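You operate a simulated robot arm through the tools that you are given. There is no shell and no other tool. Be economical: measure what you need, move in short steps, check, and stop when the job is done.

Carry out the task below with a simulated robot arm. There is one attempt and no reset: what you move stays moved.

TASK
Stand the hold tag beside the purple module. It goes on the side that lies toward x +0.0, y +1.0 (a direction in the base frame), with about 3 cm between them.
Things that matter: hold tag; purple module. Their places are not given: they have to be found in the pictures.

It is judged by the outcome, as a careful person would: the job done as asked, and still so three seconds after it is handed in. It fails if anything else is knocked over, pushed out of place, dropped, spilled or broken.

THE ROBOT
A 6-joint arm with a two-finger parallel gripper, fixed in place. Base frame: the origin is at the foot of the arm, x ahead of it, y to its left, z up; the work surface is at about z = 80. Lengths are in cm, angles in rad, forces in N, time in s.
With the tool pointing down near the work surface it reaches from about 26 to 68 cm from the base axis. Its first joint turns from -1.152 to 1.152 rad. Payload 2.9 kg.
Tool frame: the origin (TCP) lies between the finger pads and is the grasp point; the fingertips stand 3 cm ahead of it; z points along the fingers, y is the line along which they close. The gripper opens to 11 cm. The fingers are 2 cm wide and 1 cm thick; the gripper's body (4.8 by 11.2 cm) begins 5.5 cm behind the TCP.
Orientation is that of the tool frame in the base frame, as [roll, pitch, yaw] about the fixed x, y, z axes, in that order (R = Rz(yaw) Ry(pitch) Rx(roll)). With the fingers straight down and closing along the base's y, the tool's x points along the base's -x, its y along +y and its z along -z.

THE INTERFACE
- The arm moves only by the tool step_arm. Its argument "motion" is a list of rows, each an object of numbers (a shift or turn left out is 0, a gripper value left out holds the last): "tx", "ty", "tz": the shift along the tool's x, y, z in units of 30 mm (1.0 is 30 mm); "wx", "wy", "wz": the turn, a rotation vector about the tool's x, y, z in units of 6 degrees (1.0 is 6 degrees). In form: [{"tx": .., "ty": .., "tz": .., "wx": .., "wy": .., "wz": ..}, ...]. A call has 1 to 8 rows; each row shifts and turns the commanded pose from where the row before left it, along the tool's axes as they then stand. "jaw" is the gripper command, from -1 (fully open) to 1 (shut), values between in proportion, set as the call begins (left out, the last holds). A call with a number of a shift or a turn outside -1 to 1 is refused whole. A row lasts 0.2 s, in which the tool goes at most 5 cm and 0.15 rad; a call with a longer step from one row to the next is refused whole, and so is a gripper value outside its range. A pose out of reach is approached as far as the arm can. The call stops where the force on the tool passes 40 N (or 10 N more than at its start, if that is more) or the arm is blocked; 0.2 s more then pass. The fingers move at their own pace (about 10.8 cm/s each) and stop on an object; they squeeze with about 25 N. The grip force told is the motor's: it shows also when the fingers shut on nothing. Time passes only in rows, and 0.2 s behind the last, so rows that do not move let the fingers close. It gives the time, the measured TCP pose, the force on the tool (base axes), the opening and the grip force at its end, in the units of the frame above (readings bear some noise).
- Cameras (640 x 400 px; columns grow to the right, rows downward): "scene" is fixed at [7.17, 43.05, 137.86]; the picture's right is [-0.80, -0.60, 0.00], its down [-0.38, 0.51, -0.77] and it looks along [0.46, -0.62, -0.64] (base axes); focal length 360 px, centre (320, 200). "wrist" rides on the gripper at [-3.6, 0, -5.7] in the tool frame; the picture's right is [0.00, -1.00, 0.00], its down [0.97, 0.00, -0.24] and it looks along [0.24, 0.00, 0.97] (tool axes); focal length 218 px, centre (320, 200).
- camera(camera): a new picture of that camera. No time passes.
- point_at(camera, pixels): for up to 12 pixels [column, row] of the newest picture of that camera ("zoom" is the newest enlarged one), the place [x, y, z] in the base frame of the surface seen there, good to about 0.2 cm. No time passes.
- zoom(camera, box): a new picture of the part [left, top, right, bottom] of that camera's present view, enlarged. No time passes.
- sign_off(): hands the job in; it is judged then, once.

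Work in short steps. Measure before you move; look again where a grasp or a placing could have gone wrong, and mend it. You have 60 turns and 26 pictures in all, the two below and enlarged ones among them. Open the gripper and draw the arm clear of the work before you hand the job in, unless the task says otherwise; then end with one line.

The tools are called after "Emit:" as name(argument=value, ...) on one line, values as JSON. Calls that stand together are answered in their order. step_arm: Moves the arm, as the interface text tells. Its arguments: {"type":"object","properties":{"motion":{"type":"array","items":{"type":"object","properties":{"tx":{"type":"number"},"ty":{"type":"number"},"tz":{"type":"number"},"wx":{"type":"number"},"wy":{"type":"number"},"wz":{"type":"number"}}}},"jaw":{"type":"number"}},"required":["motion"]} The other tools are called the same way: camera (camera) takes a picture; point_at (camera, pixels) gives the place of the surface under pixels of a picture; zoom (camera, box) takes an enlarged picture of a part of a camera's view; sign_off () hands the job in.

At the start:

```text
time_s: 0.0
position: [42.48, -3.63, 106.25]
tool_rot: [-3.141, 0.0, -3.141]
force: [-0.3, -0.3, -0.8]
width: 10.99
gripper_force: 0.2
```

scene: 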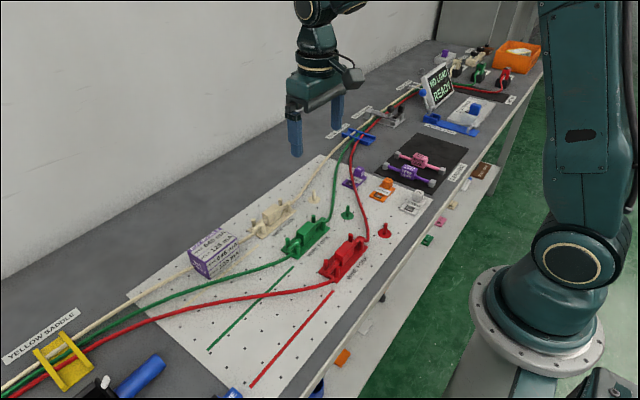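
wrist: 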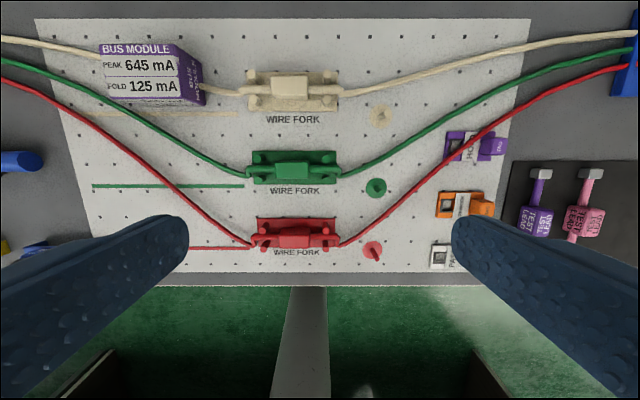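

The purple bus module is around scene (212,255), and the small tags are around (355,178) to (412,205). I'll zoom on both to identify them.

Emit:
zoom(camera="scene", box=[330, 130, 490, 230])

Emit:
zoom(camera="wrist", box=[420, 110, 620, 280])

Emit:
zoom(camera="scene", box=[400, 30, 560, 140])

Emit:
zoom(camera="scene", box=[120, 200, 280, 300])

```text
4.00 times, centred on (410, 180) of scene
```

zoom: 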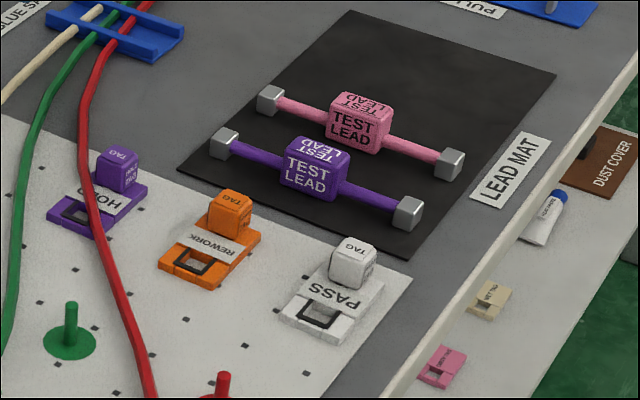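

```text
2.35 times, centred on (520, 195) of wrist
```

zoom: 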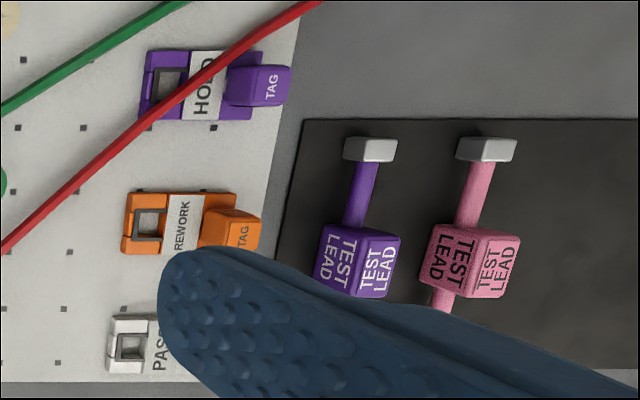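

```text
3.64 times, centred on (480, 85) of scene
```

zoom: 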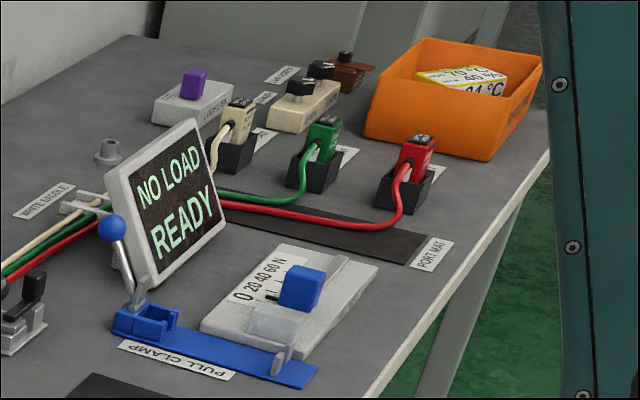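

```text
4.00 times, centred on (200, 250) of scene
```

zoom: 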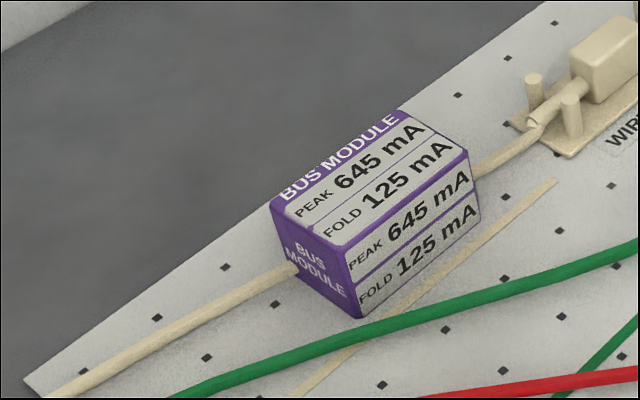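

Hold tag is purple, at scene ~(355,178), with the red wire crossing it. I'll measure it, the wire heights and the module.

Emit:
zoom(camera="scene", box=[332, 155, 382, 190])

Emit:
point_at(camera="wrist", pixels=[[101, 47], [171, 45], [185, 95], [205, 100], [110, 95], [80, 48], [50, 40], [85, 85], [30, 80], [200, 60], [150, 50], [60, 160]])

Emit:
point_at(camera="scene", pixels=[[188, 252], [212, 278], [206, 265], [190, 268], [174, 275], [160, 282], [177, 264], [162, 279], [200, 272], [172, 295], [140, 298], [170, 284]])

```text
11.43 times, centred on (357, 172) of scene
```

zoom: 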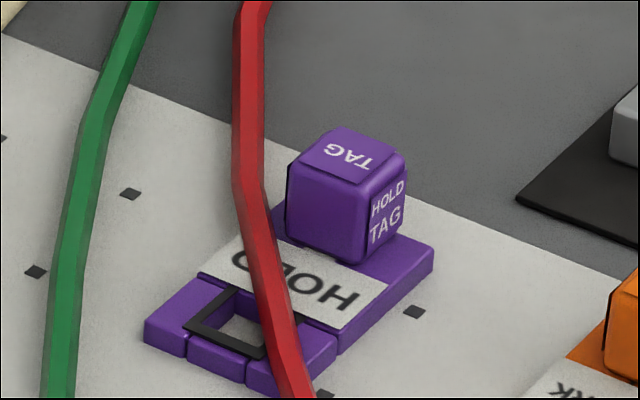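

```text
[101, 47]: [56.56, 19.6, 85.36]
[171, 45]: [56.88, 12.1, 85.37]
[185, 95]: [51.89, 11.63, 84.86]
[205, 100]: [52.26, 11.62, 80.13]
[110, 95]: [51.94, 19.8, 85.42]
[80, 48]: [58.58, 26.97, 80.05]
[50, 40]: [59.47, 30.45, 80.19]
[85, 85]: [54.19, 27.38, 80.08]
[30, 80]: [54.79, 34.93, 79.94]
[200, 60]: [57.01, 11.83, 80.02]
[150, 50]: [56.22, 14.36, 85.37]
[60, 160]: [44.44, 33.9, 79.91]
```

```text
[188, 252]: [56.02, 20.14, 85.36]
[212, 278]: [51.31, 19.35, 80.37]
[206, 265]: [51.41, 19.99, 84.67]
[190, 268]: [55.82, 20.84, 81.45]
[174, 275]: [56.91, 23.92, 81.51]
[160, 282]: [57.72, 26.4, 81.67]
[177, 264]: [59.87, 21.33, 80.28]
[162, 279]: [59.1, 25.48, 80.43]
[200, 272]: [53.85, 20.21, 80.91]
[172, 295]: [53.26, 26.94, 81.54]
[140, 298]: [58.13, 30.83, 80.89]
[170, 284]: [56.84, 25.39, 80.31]
```

Emit:
point_at(camera="zoom", pixels=[[148, 325], [245, 375], [430, 250], [360, 320], [330, 135], [400, 158], [370, 185], [295, 170], [365, 255], [250, 200], [280, 330], [300, 390]])

Emit:
point_at(camera="wrist", pixels=[[448, 132], [446, 160], [492, 132], [508, 140], [506, 153], [492, 158], [465, 150], [479, 140], [493, 129], [484, 136], [505, 119], [456, 158]])

Emit:
zoom(camera="wrist", box=[0, 20, 260, 190])

```text
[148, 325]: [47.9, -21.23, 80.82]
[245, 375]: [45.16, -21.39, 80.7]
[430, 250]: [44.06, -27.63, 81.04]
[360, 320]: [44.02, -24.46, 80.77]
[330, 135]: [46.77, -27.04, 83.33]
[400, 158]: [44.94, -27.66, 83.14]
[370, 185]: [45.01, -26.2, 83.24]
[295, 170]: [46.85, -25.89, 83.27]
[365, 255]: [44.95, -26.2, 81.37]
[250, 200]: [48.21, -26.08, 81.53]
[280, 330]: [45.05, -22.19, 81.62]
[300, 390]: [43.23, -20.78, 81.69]
```

```text
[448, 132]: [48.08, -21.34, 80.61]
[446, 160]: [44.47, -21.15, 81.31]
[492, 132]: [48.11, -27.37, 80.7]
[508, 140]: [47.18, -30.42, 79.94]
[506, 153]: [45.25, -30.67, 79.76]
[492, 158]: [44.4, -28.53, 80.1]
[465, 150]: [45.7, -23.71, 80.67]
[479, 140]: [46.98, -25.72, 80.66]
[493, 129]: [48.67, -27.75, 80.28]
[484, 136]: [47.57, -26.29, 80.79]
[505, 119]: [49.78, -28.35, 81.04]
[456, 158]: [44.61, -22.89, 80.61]
```

```text
2.35 times, centred on (130, 105) of wrist
```

zoom: 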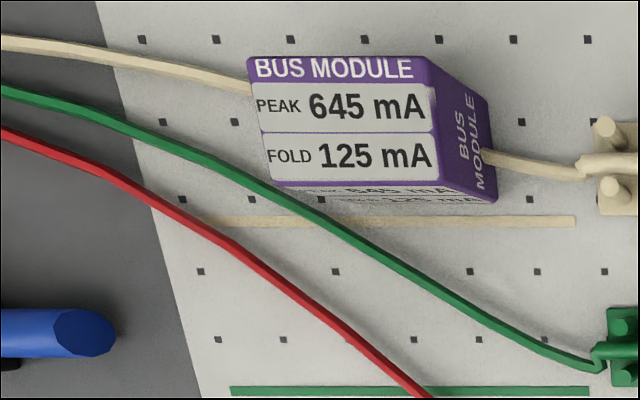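

Tag: base x 44.0–48.1, y −27.6–−21.2; handle ~2 cm cube at (45.9,−26.9), top 83.3; wire above the base at z≈81.6. I must slide it out from under the wire before lifting, so I measure the neighbours (orange tag, lead heads).

Emit:
point_at(camera="wrist", pixels=[[440, 194], [490, 194], [494, 203], [492, 214], [530, 172], [540, 170], [550, 176], [518, 162], [538, 195], [541, 178], [585, 172], [498, 138]])

Emit:
point_at(camera="scene", pixels=[[385, 167], [387, 162], [390, 170], [397, 155], [384, 178], [392, 183], [376, 171], [352, 158], [355, 172], [361, 184], [363, 168], [366, 220]])

```text
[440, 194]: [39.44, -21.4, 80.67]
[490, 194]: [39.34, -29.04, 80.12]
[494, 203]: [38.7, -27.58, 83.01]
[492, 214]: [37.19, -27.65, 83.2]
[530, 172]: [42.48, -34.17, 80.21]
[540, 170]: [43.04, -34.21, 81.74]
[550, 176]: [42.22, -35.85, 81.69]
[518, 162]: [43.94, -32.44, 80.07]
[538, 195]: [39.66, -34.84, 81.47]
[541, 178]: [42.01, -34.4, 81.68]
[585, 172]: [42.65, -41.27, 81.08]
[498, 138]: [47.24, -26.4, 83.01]
```

```text
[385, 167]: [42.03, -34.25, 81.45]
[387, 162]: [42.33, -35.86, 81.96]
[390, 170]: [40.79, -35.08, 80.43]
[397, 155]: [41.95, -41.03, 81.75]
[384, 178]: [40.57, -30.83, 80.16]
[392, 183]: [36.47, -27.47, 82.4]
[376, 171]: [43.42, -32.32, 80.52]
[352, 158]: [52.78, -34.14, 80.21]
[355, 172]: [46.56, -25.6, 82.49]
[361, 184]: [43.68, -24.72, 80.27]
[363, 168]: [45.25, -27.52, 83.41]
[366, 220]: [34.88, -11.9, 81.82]
```

Emit:
point_at(camera="zoom", pixels=[[240, 85], [200, 76], [150, 64], [100, 54], [50, 47], [340, 237], [300, 210], [260, 182], [215, 160], [165, 142], [110, 117], [50, 98]])

```text
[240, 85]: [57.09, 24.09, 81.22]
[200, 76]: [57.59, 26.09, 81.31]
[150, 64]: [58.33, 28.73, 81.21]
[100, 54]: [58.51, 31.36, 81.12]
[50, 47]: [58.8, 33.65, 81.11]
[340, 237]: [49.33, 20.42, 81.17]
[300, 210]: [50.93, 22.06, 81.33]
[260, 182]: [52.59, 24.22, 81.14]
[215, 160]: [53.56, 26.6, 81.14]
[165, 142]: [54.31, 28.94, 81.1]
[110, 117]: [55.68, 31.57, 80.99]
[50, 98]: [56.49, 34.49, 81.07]
```

White wire runs (56,21)→(58.3,28.7), green (50.9,22)→(54.3,29), the destination strip lies between them. First I go above the tag's handle at (46,−26.8) with the jaws partly open.

Emit:
step_arm(motion=[{"tx": -0.146, "ty": -0.966, "tz": 0.55}, {"tx": -0.146, "ty": -0.966, "tz": 0.55}, {"tx": -0.146, "ty": -0.966, "tz": 0.55}, {"tx": -0.146, "ty": -0.966, "tz": 0.55}, {"tx": -0.146, "ty": -0.966, "tz": 0.55}, {"tx": -0.146, "ty": -0.966, "tz": 0.55}, {"tx": -0.146, "ty": -0.966, "tz": 0.55}, {"tx": -0.146, "ty": -0.966, "tz": 0.55}], jaw=0.1)

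Emit:
camera(camera="wrist")

```text
time_s: 1.8
position: [45.97, -27.01, 93.06]
tool_rot: [-3.141, -0.002, 3.14]
force: [-1.0, -0.3, -0.2]
width: 4.96
gripper_force: 0.0
```

```text
17 pictures are left
```

wrist: 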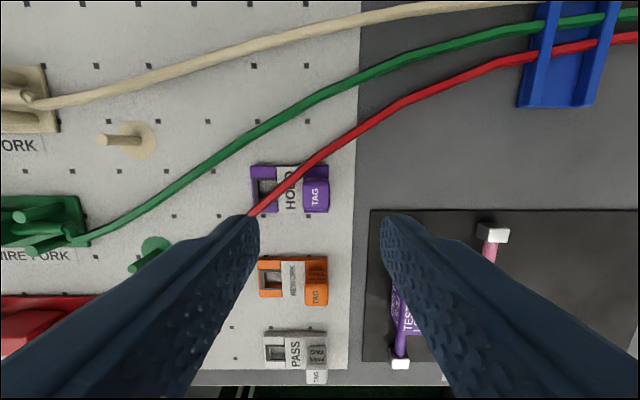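

Emit:
point_at(camera="wrist", pixels=[[305, 183], [327, 183], [305, 210], [327, 210], [316, 196], [252, 168], [254, 210], [327, 168], [312, 160], [285, 185], [345, 135], [398, 290]])

Emit:
zoom(camera="wrist", box=[230, 140, 350, 220])

```text
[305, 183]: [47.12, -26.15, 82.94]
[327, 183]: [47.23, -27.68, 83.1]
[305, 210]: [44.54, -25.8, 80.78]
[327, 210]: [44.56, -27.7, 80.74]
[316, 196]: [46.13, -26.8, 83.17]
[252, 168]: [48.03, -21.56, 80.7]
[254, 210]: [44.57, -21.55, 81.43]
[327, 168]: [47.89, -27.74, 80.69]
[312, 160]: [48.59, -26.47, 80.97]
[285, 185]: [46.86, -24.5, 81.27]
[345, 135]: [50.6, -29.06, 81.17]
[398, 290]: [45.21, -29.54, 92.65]
```

```text
5.00 times, centred on (290, 180) of wrist
```

zoom: 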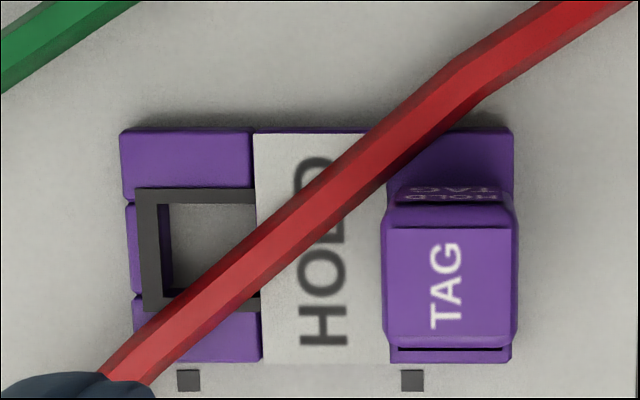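

Handle centre (46.0,−26.8), top 83.2. I lower so the tips are at ~82.0 (above the wire top 81.6), then close.

Emit:
step_arm(motion=[{"ty": 0.07, "tz": 0.67}, {"tz": 0.67}, {"tz": 0.67}, {"tz": 0.67}, {}])

Emit:
step_arm(motion=[{}, {}, {}], jaw=1)

Emit:
zoom(camera="scene", box=[325, 130, 405, 190])

```text
time_s: 3.0
position: [46.07, -26.56, 85.0]
tool_rot: [3.141, -0.001, 3.14]
force: [-0.3, 0.3, -0.1]
width: 4.95
gripper_force: 0.1
```

```text
time_s: 3.8
position: [46.02, -26.65, 85.0]
tool_rot: [-3.141, -0.001, -3.14]
force: [0.2, 0.0, 0.0]
width: 1.91
gripper_force: 24.9
```

```text
6.67 times, centred on (365, 160) of scene
```

zoom: 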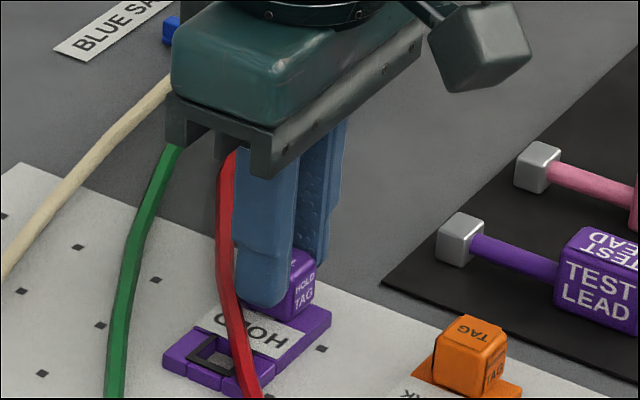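

Gripped (1.91 cm). Slide the tag out from under the wire by (−2, −4.6) cm along the surface.

Emit:
step_arm(motion=[{"tx": 0.11, "ty": -0.256, "tz": -0.01}, {"tx": 0.11, "ty": -0.256}, {"tx": 0.11, "ty": -0.256}, {"tx": 0.11, "ty": -0.256}, {"tx": 0.11, "ty": -0.256}, {"tx": 0.11, "ty": -0.256}, {}])

Emit:
zoom(camera="scene", box=[325, 130, 405, 190])

```text
time_s: 5.4
position: [44.25, -31.07, 85.29]
tool_rot: [3.138, 0.004, -3.133]
force: [7.3, 26.0, 19.2]
width: 2.06
gripper_force: 24.8
```

```text
6.67 times, centred on (365, 160) of scene
```

zoom: 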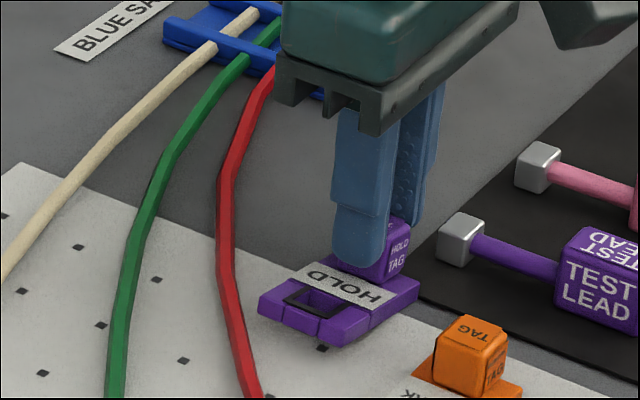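

Force 26 N: the tag's rear seems to have touched the mat edge, but it is clear of the wire. I lift straight up and check.

Emit:
step_arm(motion=[{"tz": -0.15, "ty": 0.05}, {"tz": -0.3}, {"tz": -0.5}, {"tz": -0.8}, {"tz": -0.8}, {}])

Emit:
zoom(camera="scene", box=[315, 110, 475, 210])

```text
time_s: 6.8
position: [44.13, -31.06, 92.79]
tool_rot: [-3.14, 0.002, -3.141]
force: [0.1, 0.2, -1.1]
width: 1.94
gripper_force: 25.2
```

```text
4.00 times, centred on (395, 160) of scene
```

zoom: 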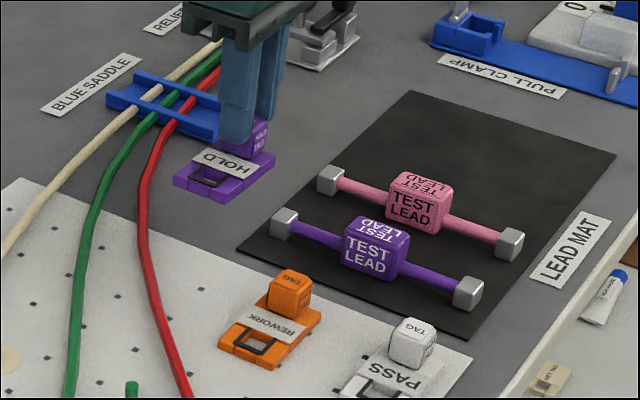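

Mat and leads are unmoved (mat corner still at scene (374,172)), tag held level. Carry it at height toward (54.8, 24.5).

Emit:
step_arm(motion=[{"tz": -0.5}, {"tx": -0.17, "ty": 0.88, "tz": -0.5}, {"tx": -0.17, "ty": 0.88, "tz": -0.4}, {"tx": -0.17, "ty": 0.88}, {"tx": -0.17, "ty": 0.88}, {"tx": -0.17, "ty": 0.88}, {"tx": -0.17, "ty": 0.88}, {"tx": -0.17, "ty": 0.88}])

Emit:
step_arm(motion=[{"tx": -0.17, "ty": 0.88}, {"tx": -0.17, "ty": 0.88}, {"tx": -0.17, "ty": 0.88}, {"tx": -0.17, "ty": 0.88}, {"tx": -0.17, "ty": 0.88}, {"tx": -0.17, "ty": 0.88}, {"tx": -0.17, "ty": 0.88}, {"tx": -0.17, "ty": 0.88}])

Emit:
step_arm(motion=[{"tx": -0.17, "ty": 0.88}, {"tx": -0.17, "ty": 0.88}, {"tx": -0.17, "ty": 0.88}, {"tx": -0.17, "ty": 0.88}, {"tx": -0.17, "ty": 0.88}, {"tx": -0.17, "ty": 0.88}, {"wz": 1}, {}])

Emit:
step_arm(motion=[{"wz": 1}, {"wz": 1}, {}])

Emit:
camera(camera="wrist")

Emit:
camera(camera="scene")

```text
time_s: 8.6
position: [47.64, -12.38, 96.75]
tool_rot: [3.14, 0.001, -3.141]
force: [-1.1, 0.3, 0.3]
width: 1.91
gripper_force: 25.7
```

```text
time_s: 10.4
position: [51.63, 8.56, 97.05]
tool_rot: [3.141, 0.0, 3.14]
force: [0.2, 0.8, -0.2]
width: 1.91
gripper_force: 25.0
```

```text
time_s: 12.2
position: [54.66, 24.3, 97.12]
tool_rot: [-3.141, 0.0, 3.038]
force: [-0.3, 0.0, -0.2]
width: 1.92
gripper_force: 25.4
```

```text
time_s: 13.0
position: [54.68, 24.25, 97.04]
tool_rot: [3.141, -0.001, 2.825]
force: [-0.5, 0.1, 0.2]
width: 1.91
gripper_force: 25.3
```

```text
12 pictures are left
```

wrist: 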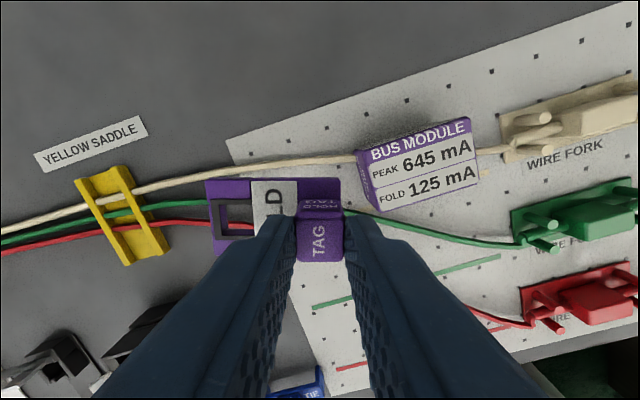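

```text
11 pictures are left
```

scene: 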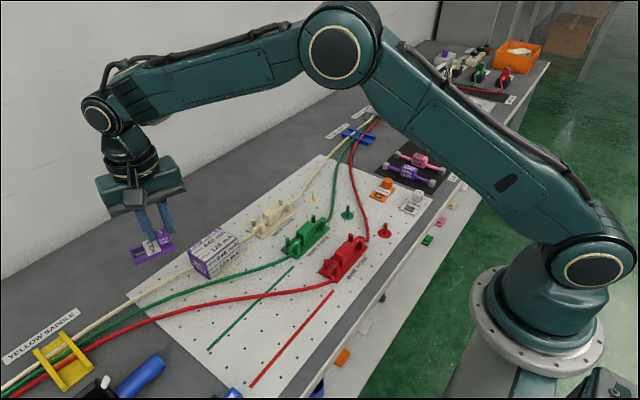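

Emit:
point_at(camera="wrist", pixels=[[209, 184], [216, 250], [337, 183], [300, 240], [340, 225], [361, 158], [380, 208], [350, 160], [300, 164], [255, 171], [470, 122], [480, 185]])

```text
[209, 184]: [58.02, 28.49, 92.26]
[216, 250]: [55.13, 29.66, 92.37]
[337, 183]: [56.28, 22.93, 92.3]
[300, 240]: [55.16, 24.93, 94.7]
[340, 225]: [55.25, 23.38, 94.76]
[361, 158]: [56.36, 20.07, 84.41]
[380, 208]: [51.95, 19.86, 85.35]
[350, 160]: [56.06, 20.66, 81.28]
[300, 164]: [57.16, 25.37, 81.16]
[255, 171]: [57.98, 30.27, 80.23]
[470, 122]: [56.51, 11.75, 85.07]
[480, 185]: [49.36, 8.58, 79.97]
```

The tag sits as planned: near corner ≈(56.3,22.7), gap ≈2.8 to the module face at y≈20. Lower to just above wire height, then finely while watching force.

Emit:
step_arm(motion=[{"tz": 0.66, "ty": 0.04}, {"tz": 0.66}, {"tz": 0.66}, {"tz": 0.66}, {"tz": 0.66}, {}])

Emit:
step_arm(motion=[{"tz": 0.08}, {"tz": 0.08}, {"tz": 0.08}, {}])

Emit:
zoom(camera="scene", box=[100, 200, 260, 300])

```text
time_s: 14.4
position: [54.7, 24.45, 87.03]
tool_rot: [3.141, 0.001, 2.827]
force: [0.0, -0.8, 0.0]
width: 1.91
gripper_force: 25.0
```

```text
time_s: 15.4
position: [54.8, 24.4, 86.21]
tool_rot: [-3.142, 0.0, 2.829]
force: [0.0, -0.6, 0.5]
width: 1.93
gripper_force: 25.1
```

```text
4.00 times, centred on (180, 250) of scene
```

zoom: 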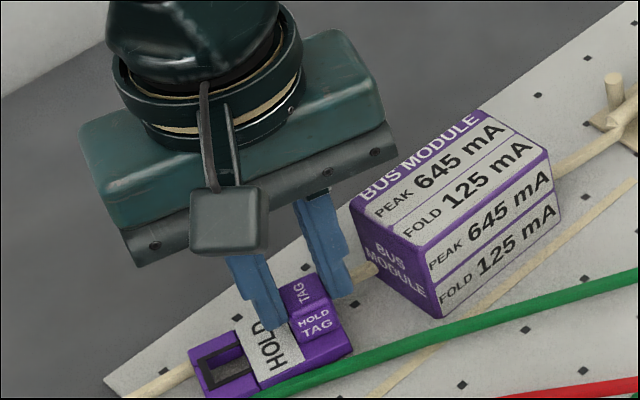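

No contact yet at z=86.2. Continue in very small steps.

Emit:
step_arm(motion=[{"tz": 0.05}, {"tz": 0.05}, {"tz": 0.05}, {}])

Emit:
step_arm(motion=[{"tz": 0.05}, {"tz": 0.05}, {"tz": 0.05}, {}])

Emit:
zoom(camera="scene", box=[120, 230, 220, 310])

```text
time_s: 16.4
position: [54.85, 24.47, 85.81]
tool_rot: [-3.14, 0.002, 2.828]
force: [-0.1, -0.4, 0.0]
width: 1.93
gripper_force: 25.2
```

```text
time_s: 17.4
position: [54.73, 24.42, 85.35]
tool_rot: [3.141, 0.0, 2.828]
force: [-0.5, 0.4, -0.1]
width: 1.92
gripper_force: 24.7
```

```text
5.00 times, centred on (170, 270) of scene
```

zoom: 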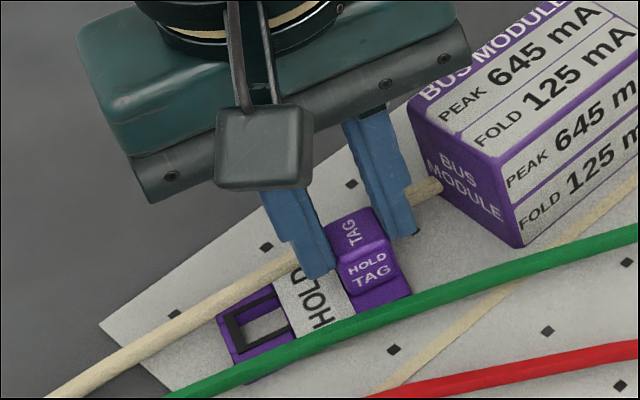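

No force from the wires, and they are undisturbed. The tag is ~0.3 cm above the board; set it down.

Emit:
step_arm(motion=[{"tz": 0.04}, {"tz": 0.04}, {"tz": 0.03}, {}])

```text
time_s: 18.4
position: [54.76, 24.58, 85.36]
tool_rot: [3.14, 0.002, 2.828]
force: [-7.0, -2.7, 20.9]
width: 1.93
gripper_force: 24.9
```

Contact at z=85.36; earlier readings put the tag top at TCP−4.75 (slipped 0.4 in the grip), so that matches the board. Relieve the press and verify heights.

Emit:
step_arm(motion=[{"tz": -0.09}, {}])

Emit:
zoom(camera="scene", box=[120, 230, 220, 310])

Emit:
point_at(camera="zoom", pixels=[[222, 322], [237, 355], [400, 295], [345, 265], [370, 225], [385, 245], [310, 310], [300, 345], [250, 283], [400, 270]])

```text
time_s: 19.0
position: [54.81, 24.46, 85.29]
tool_rot: [-3.142, 0.0, 2.828]
force: [1.3, 1.2, 2.8]
width: 1.91
gripper_force: 25.0
```

```text
5.00 times, centred on (170, 270) of scene
```

zoom: 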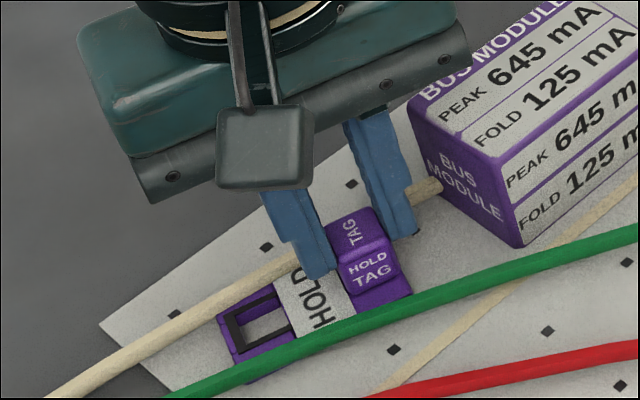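

```text
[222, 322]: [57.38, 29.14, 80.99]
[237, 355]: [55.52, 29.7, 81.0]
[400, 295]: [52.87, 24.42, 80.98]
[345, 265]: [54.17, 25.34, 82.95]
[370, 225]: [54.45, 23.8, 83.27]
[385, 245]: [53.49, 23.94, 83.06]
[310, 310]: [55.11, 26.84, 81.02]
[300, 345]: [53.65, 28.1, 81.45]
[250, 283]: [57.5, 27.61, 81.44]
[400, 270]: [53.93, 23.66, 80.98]
```

Tag is on the board (handle top 83.27 as originally). Open a little (3.4 cm, module close) and rise.

Emit:
step_arm(motion=[{}, {}, {}], jaw=0.38)

Emit:
step_arm(motion=[{"tz": -0.3}, {"tz": -0.6}, {"tz": -0.9}, {"tz": -0.9}, {"tz": -0.9}, {"tz": -0.9}, {"ty": -0.9, "tz": -0.5}, {"ty": -0.9}])

Emit:
step_arm(motion=[{"ty": -0.9}, {"ty": -0.9}, {"ty": -0.9}, {"ty": -0.9}, {"ty": -0.9}, {}])

Emit:
camera(camera="scene")

Emit:
zoom(camera="scene", box=[120, 210, 260, 310])

Emit:
point_at(camera="zoom", pixels=[[315, 180], [320, 260], [250, 200], [290, 310]])

```text
time_s: 19.8
position: [54.77, 24.34, 85.39]
tool_rot: [-3.141, 0.0, 2.826]
force: [-0.2, -0.5, -0.3]
width: 3.39
gripper_force: 0.0
```

```text
time_s: 21.6
position: [53.06, 19.28, 100.26]
tool_rot: [-3.141, -0.001, 2.828]
force: [-0.1, 0.3, -0.7]
width: 3.42
gripper_force: 0.1
```

```text
time_s: 23.0
position: [48.83, 6.34, 100.4]
tool_rot: [3.141, -0.001, 2.827]
force: [0.4, 0.3, 0.6]
width: 3.42
gripper_force: 0.0
```

```text
7 pictures are left
```

scene: 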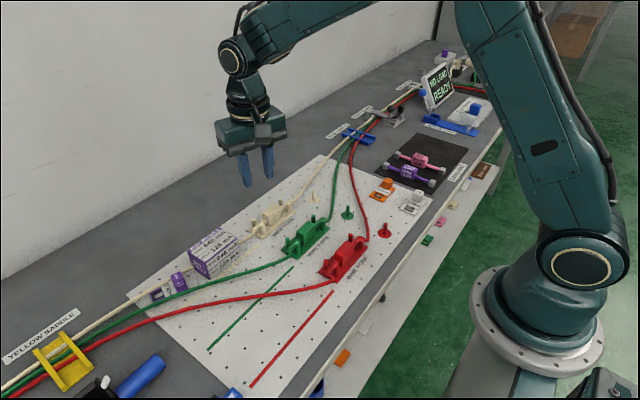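

```text
4.00 times, centred on (190, 260) of scene
```

zoom: 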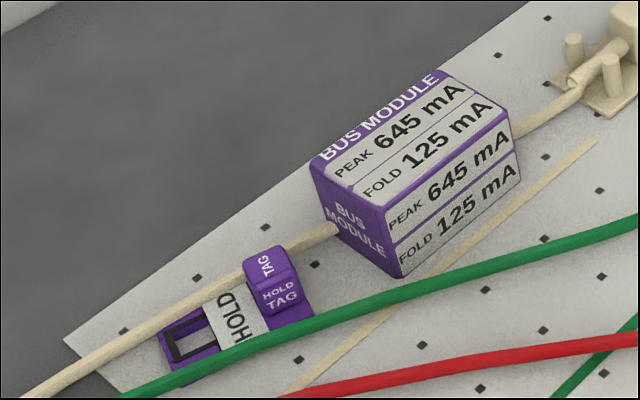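

```text
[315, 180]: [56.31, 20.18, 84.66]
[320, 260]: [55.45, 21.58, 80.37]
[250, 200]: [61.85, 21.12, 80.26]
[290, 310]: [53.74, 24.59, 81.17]
```

Tag stands flat on the +y side, module and wires undisturbed. Open the gripper fully and hand in.

Emit:
step_arm(motion=[{"tz": -0.5}, {"tz": -0.5}, {}], jaw=-1)

Emit:
sign_off()

```text
time_s: 23.8
position: [48.87, 6.61, 103.49]
tool_rot: [-3.141, 0.001, 2.828]
force: [-0.8, -0.1, -0.4]
width: 10.99
gripper_force: 0.1
```

```text
The job is handed in.
```

The hold tag now stands on the +y side of the purple module, about 3 cm from it and turned about 18° to lie between the white and green wires, which its edges slightly overlap; nothing else looks moved in the final pictures, though the tag touched the lead mat's edge (about 26 N) as I slid it out from under the red wire.
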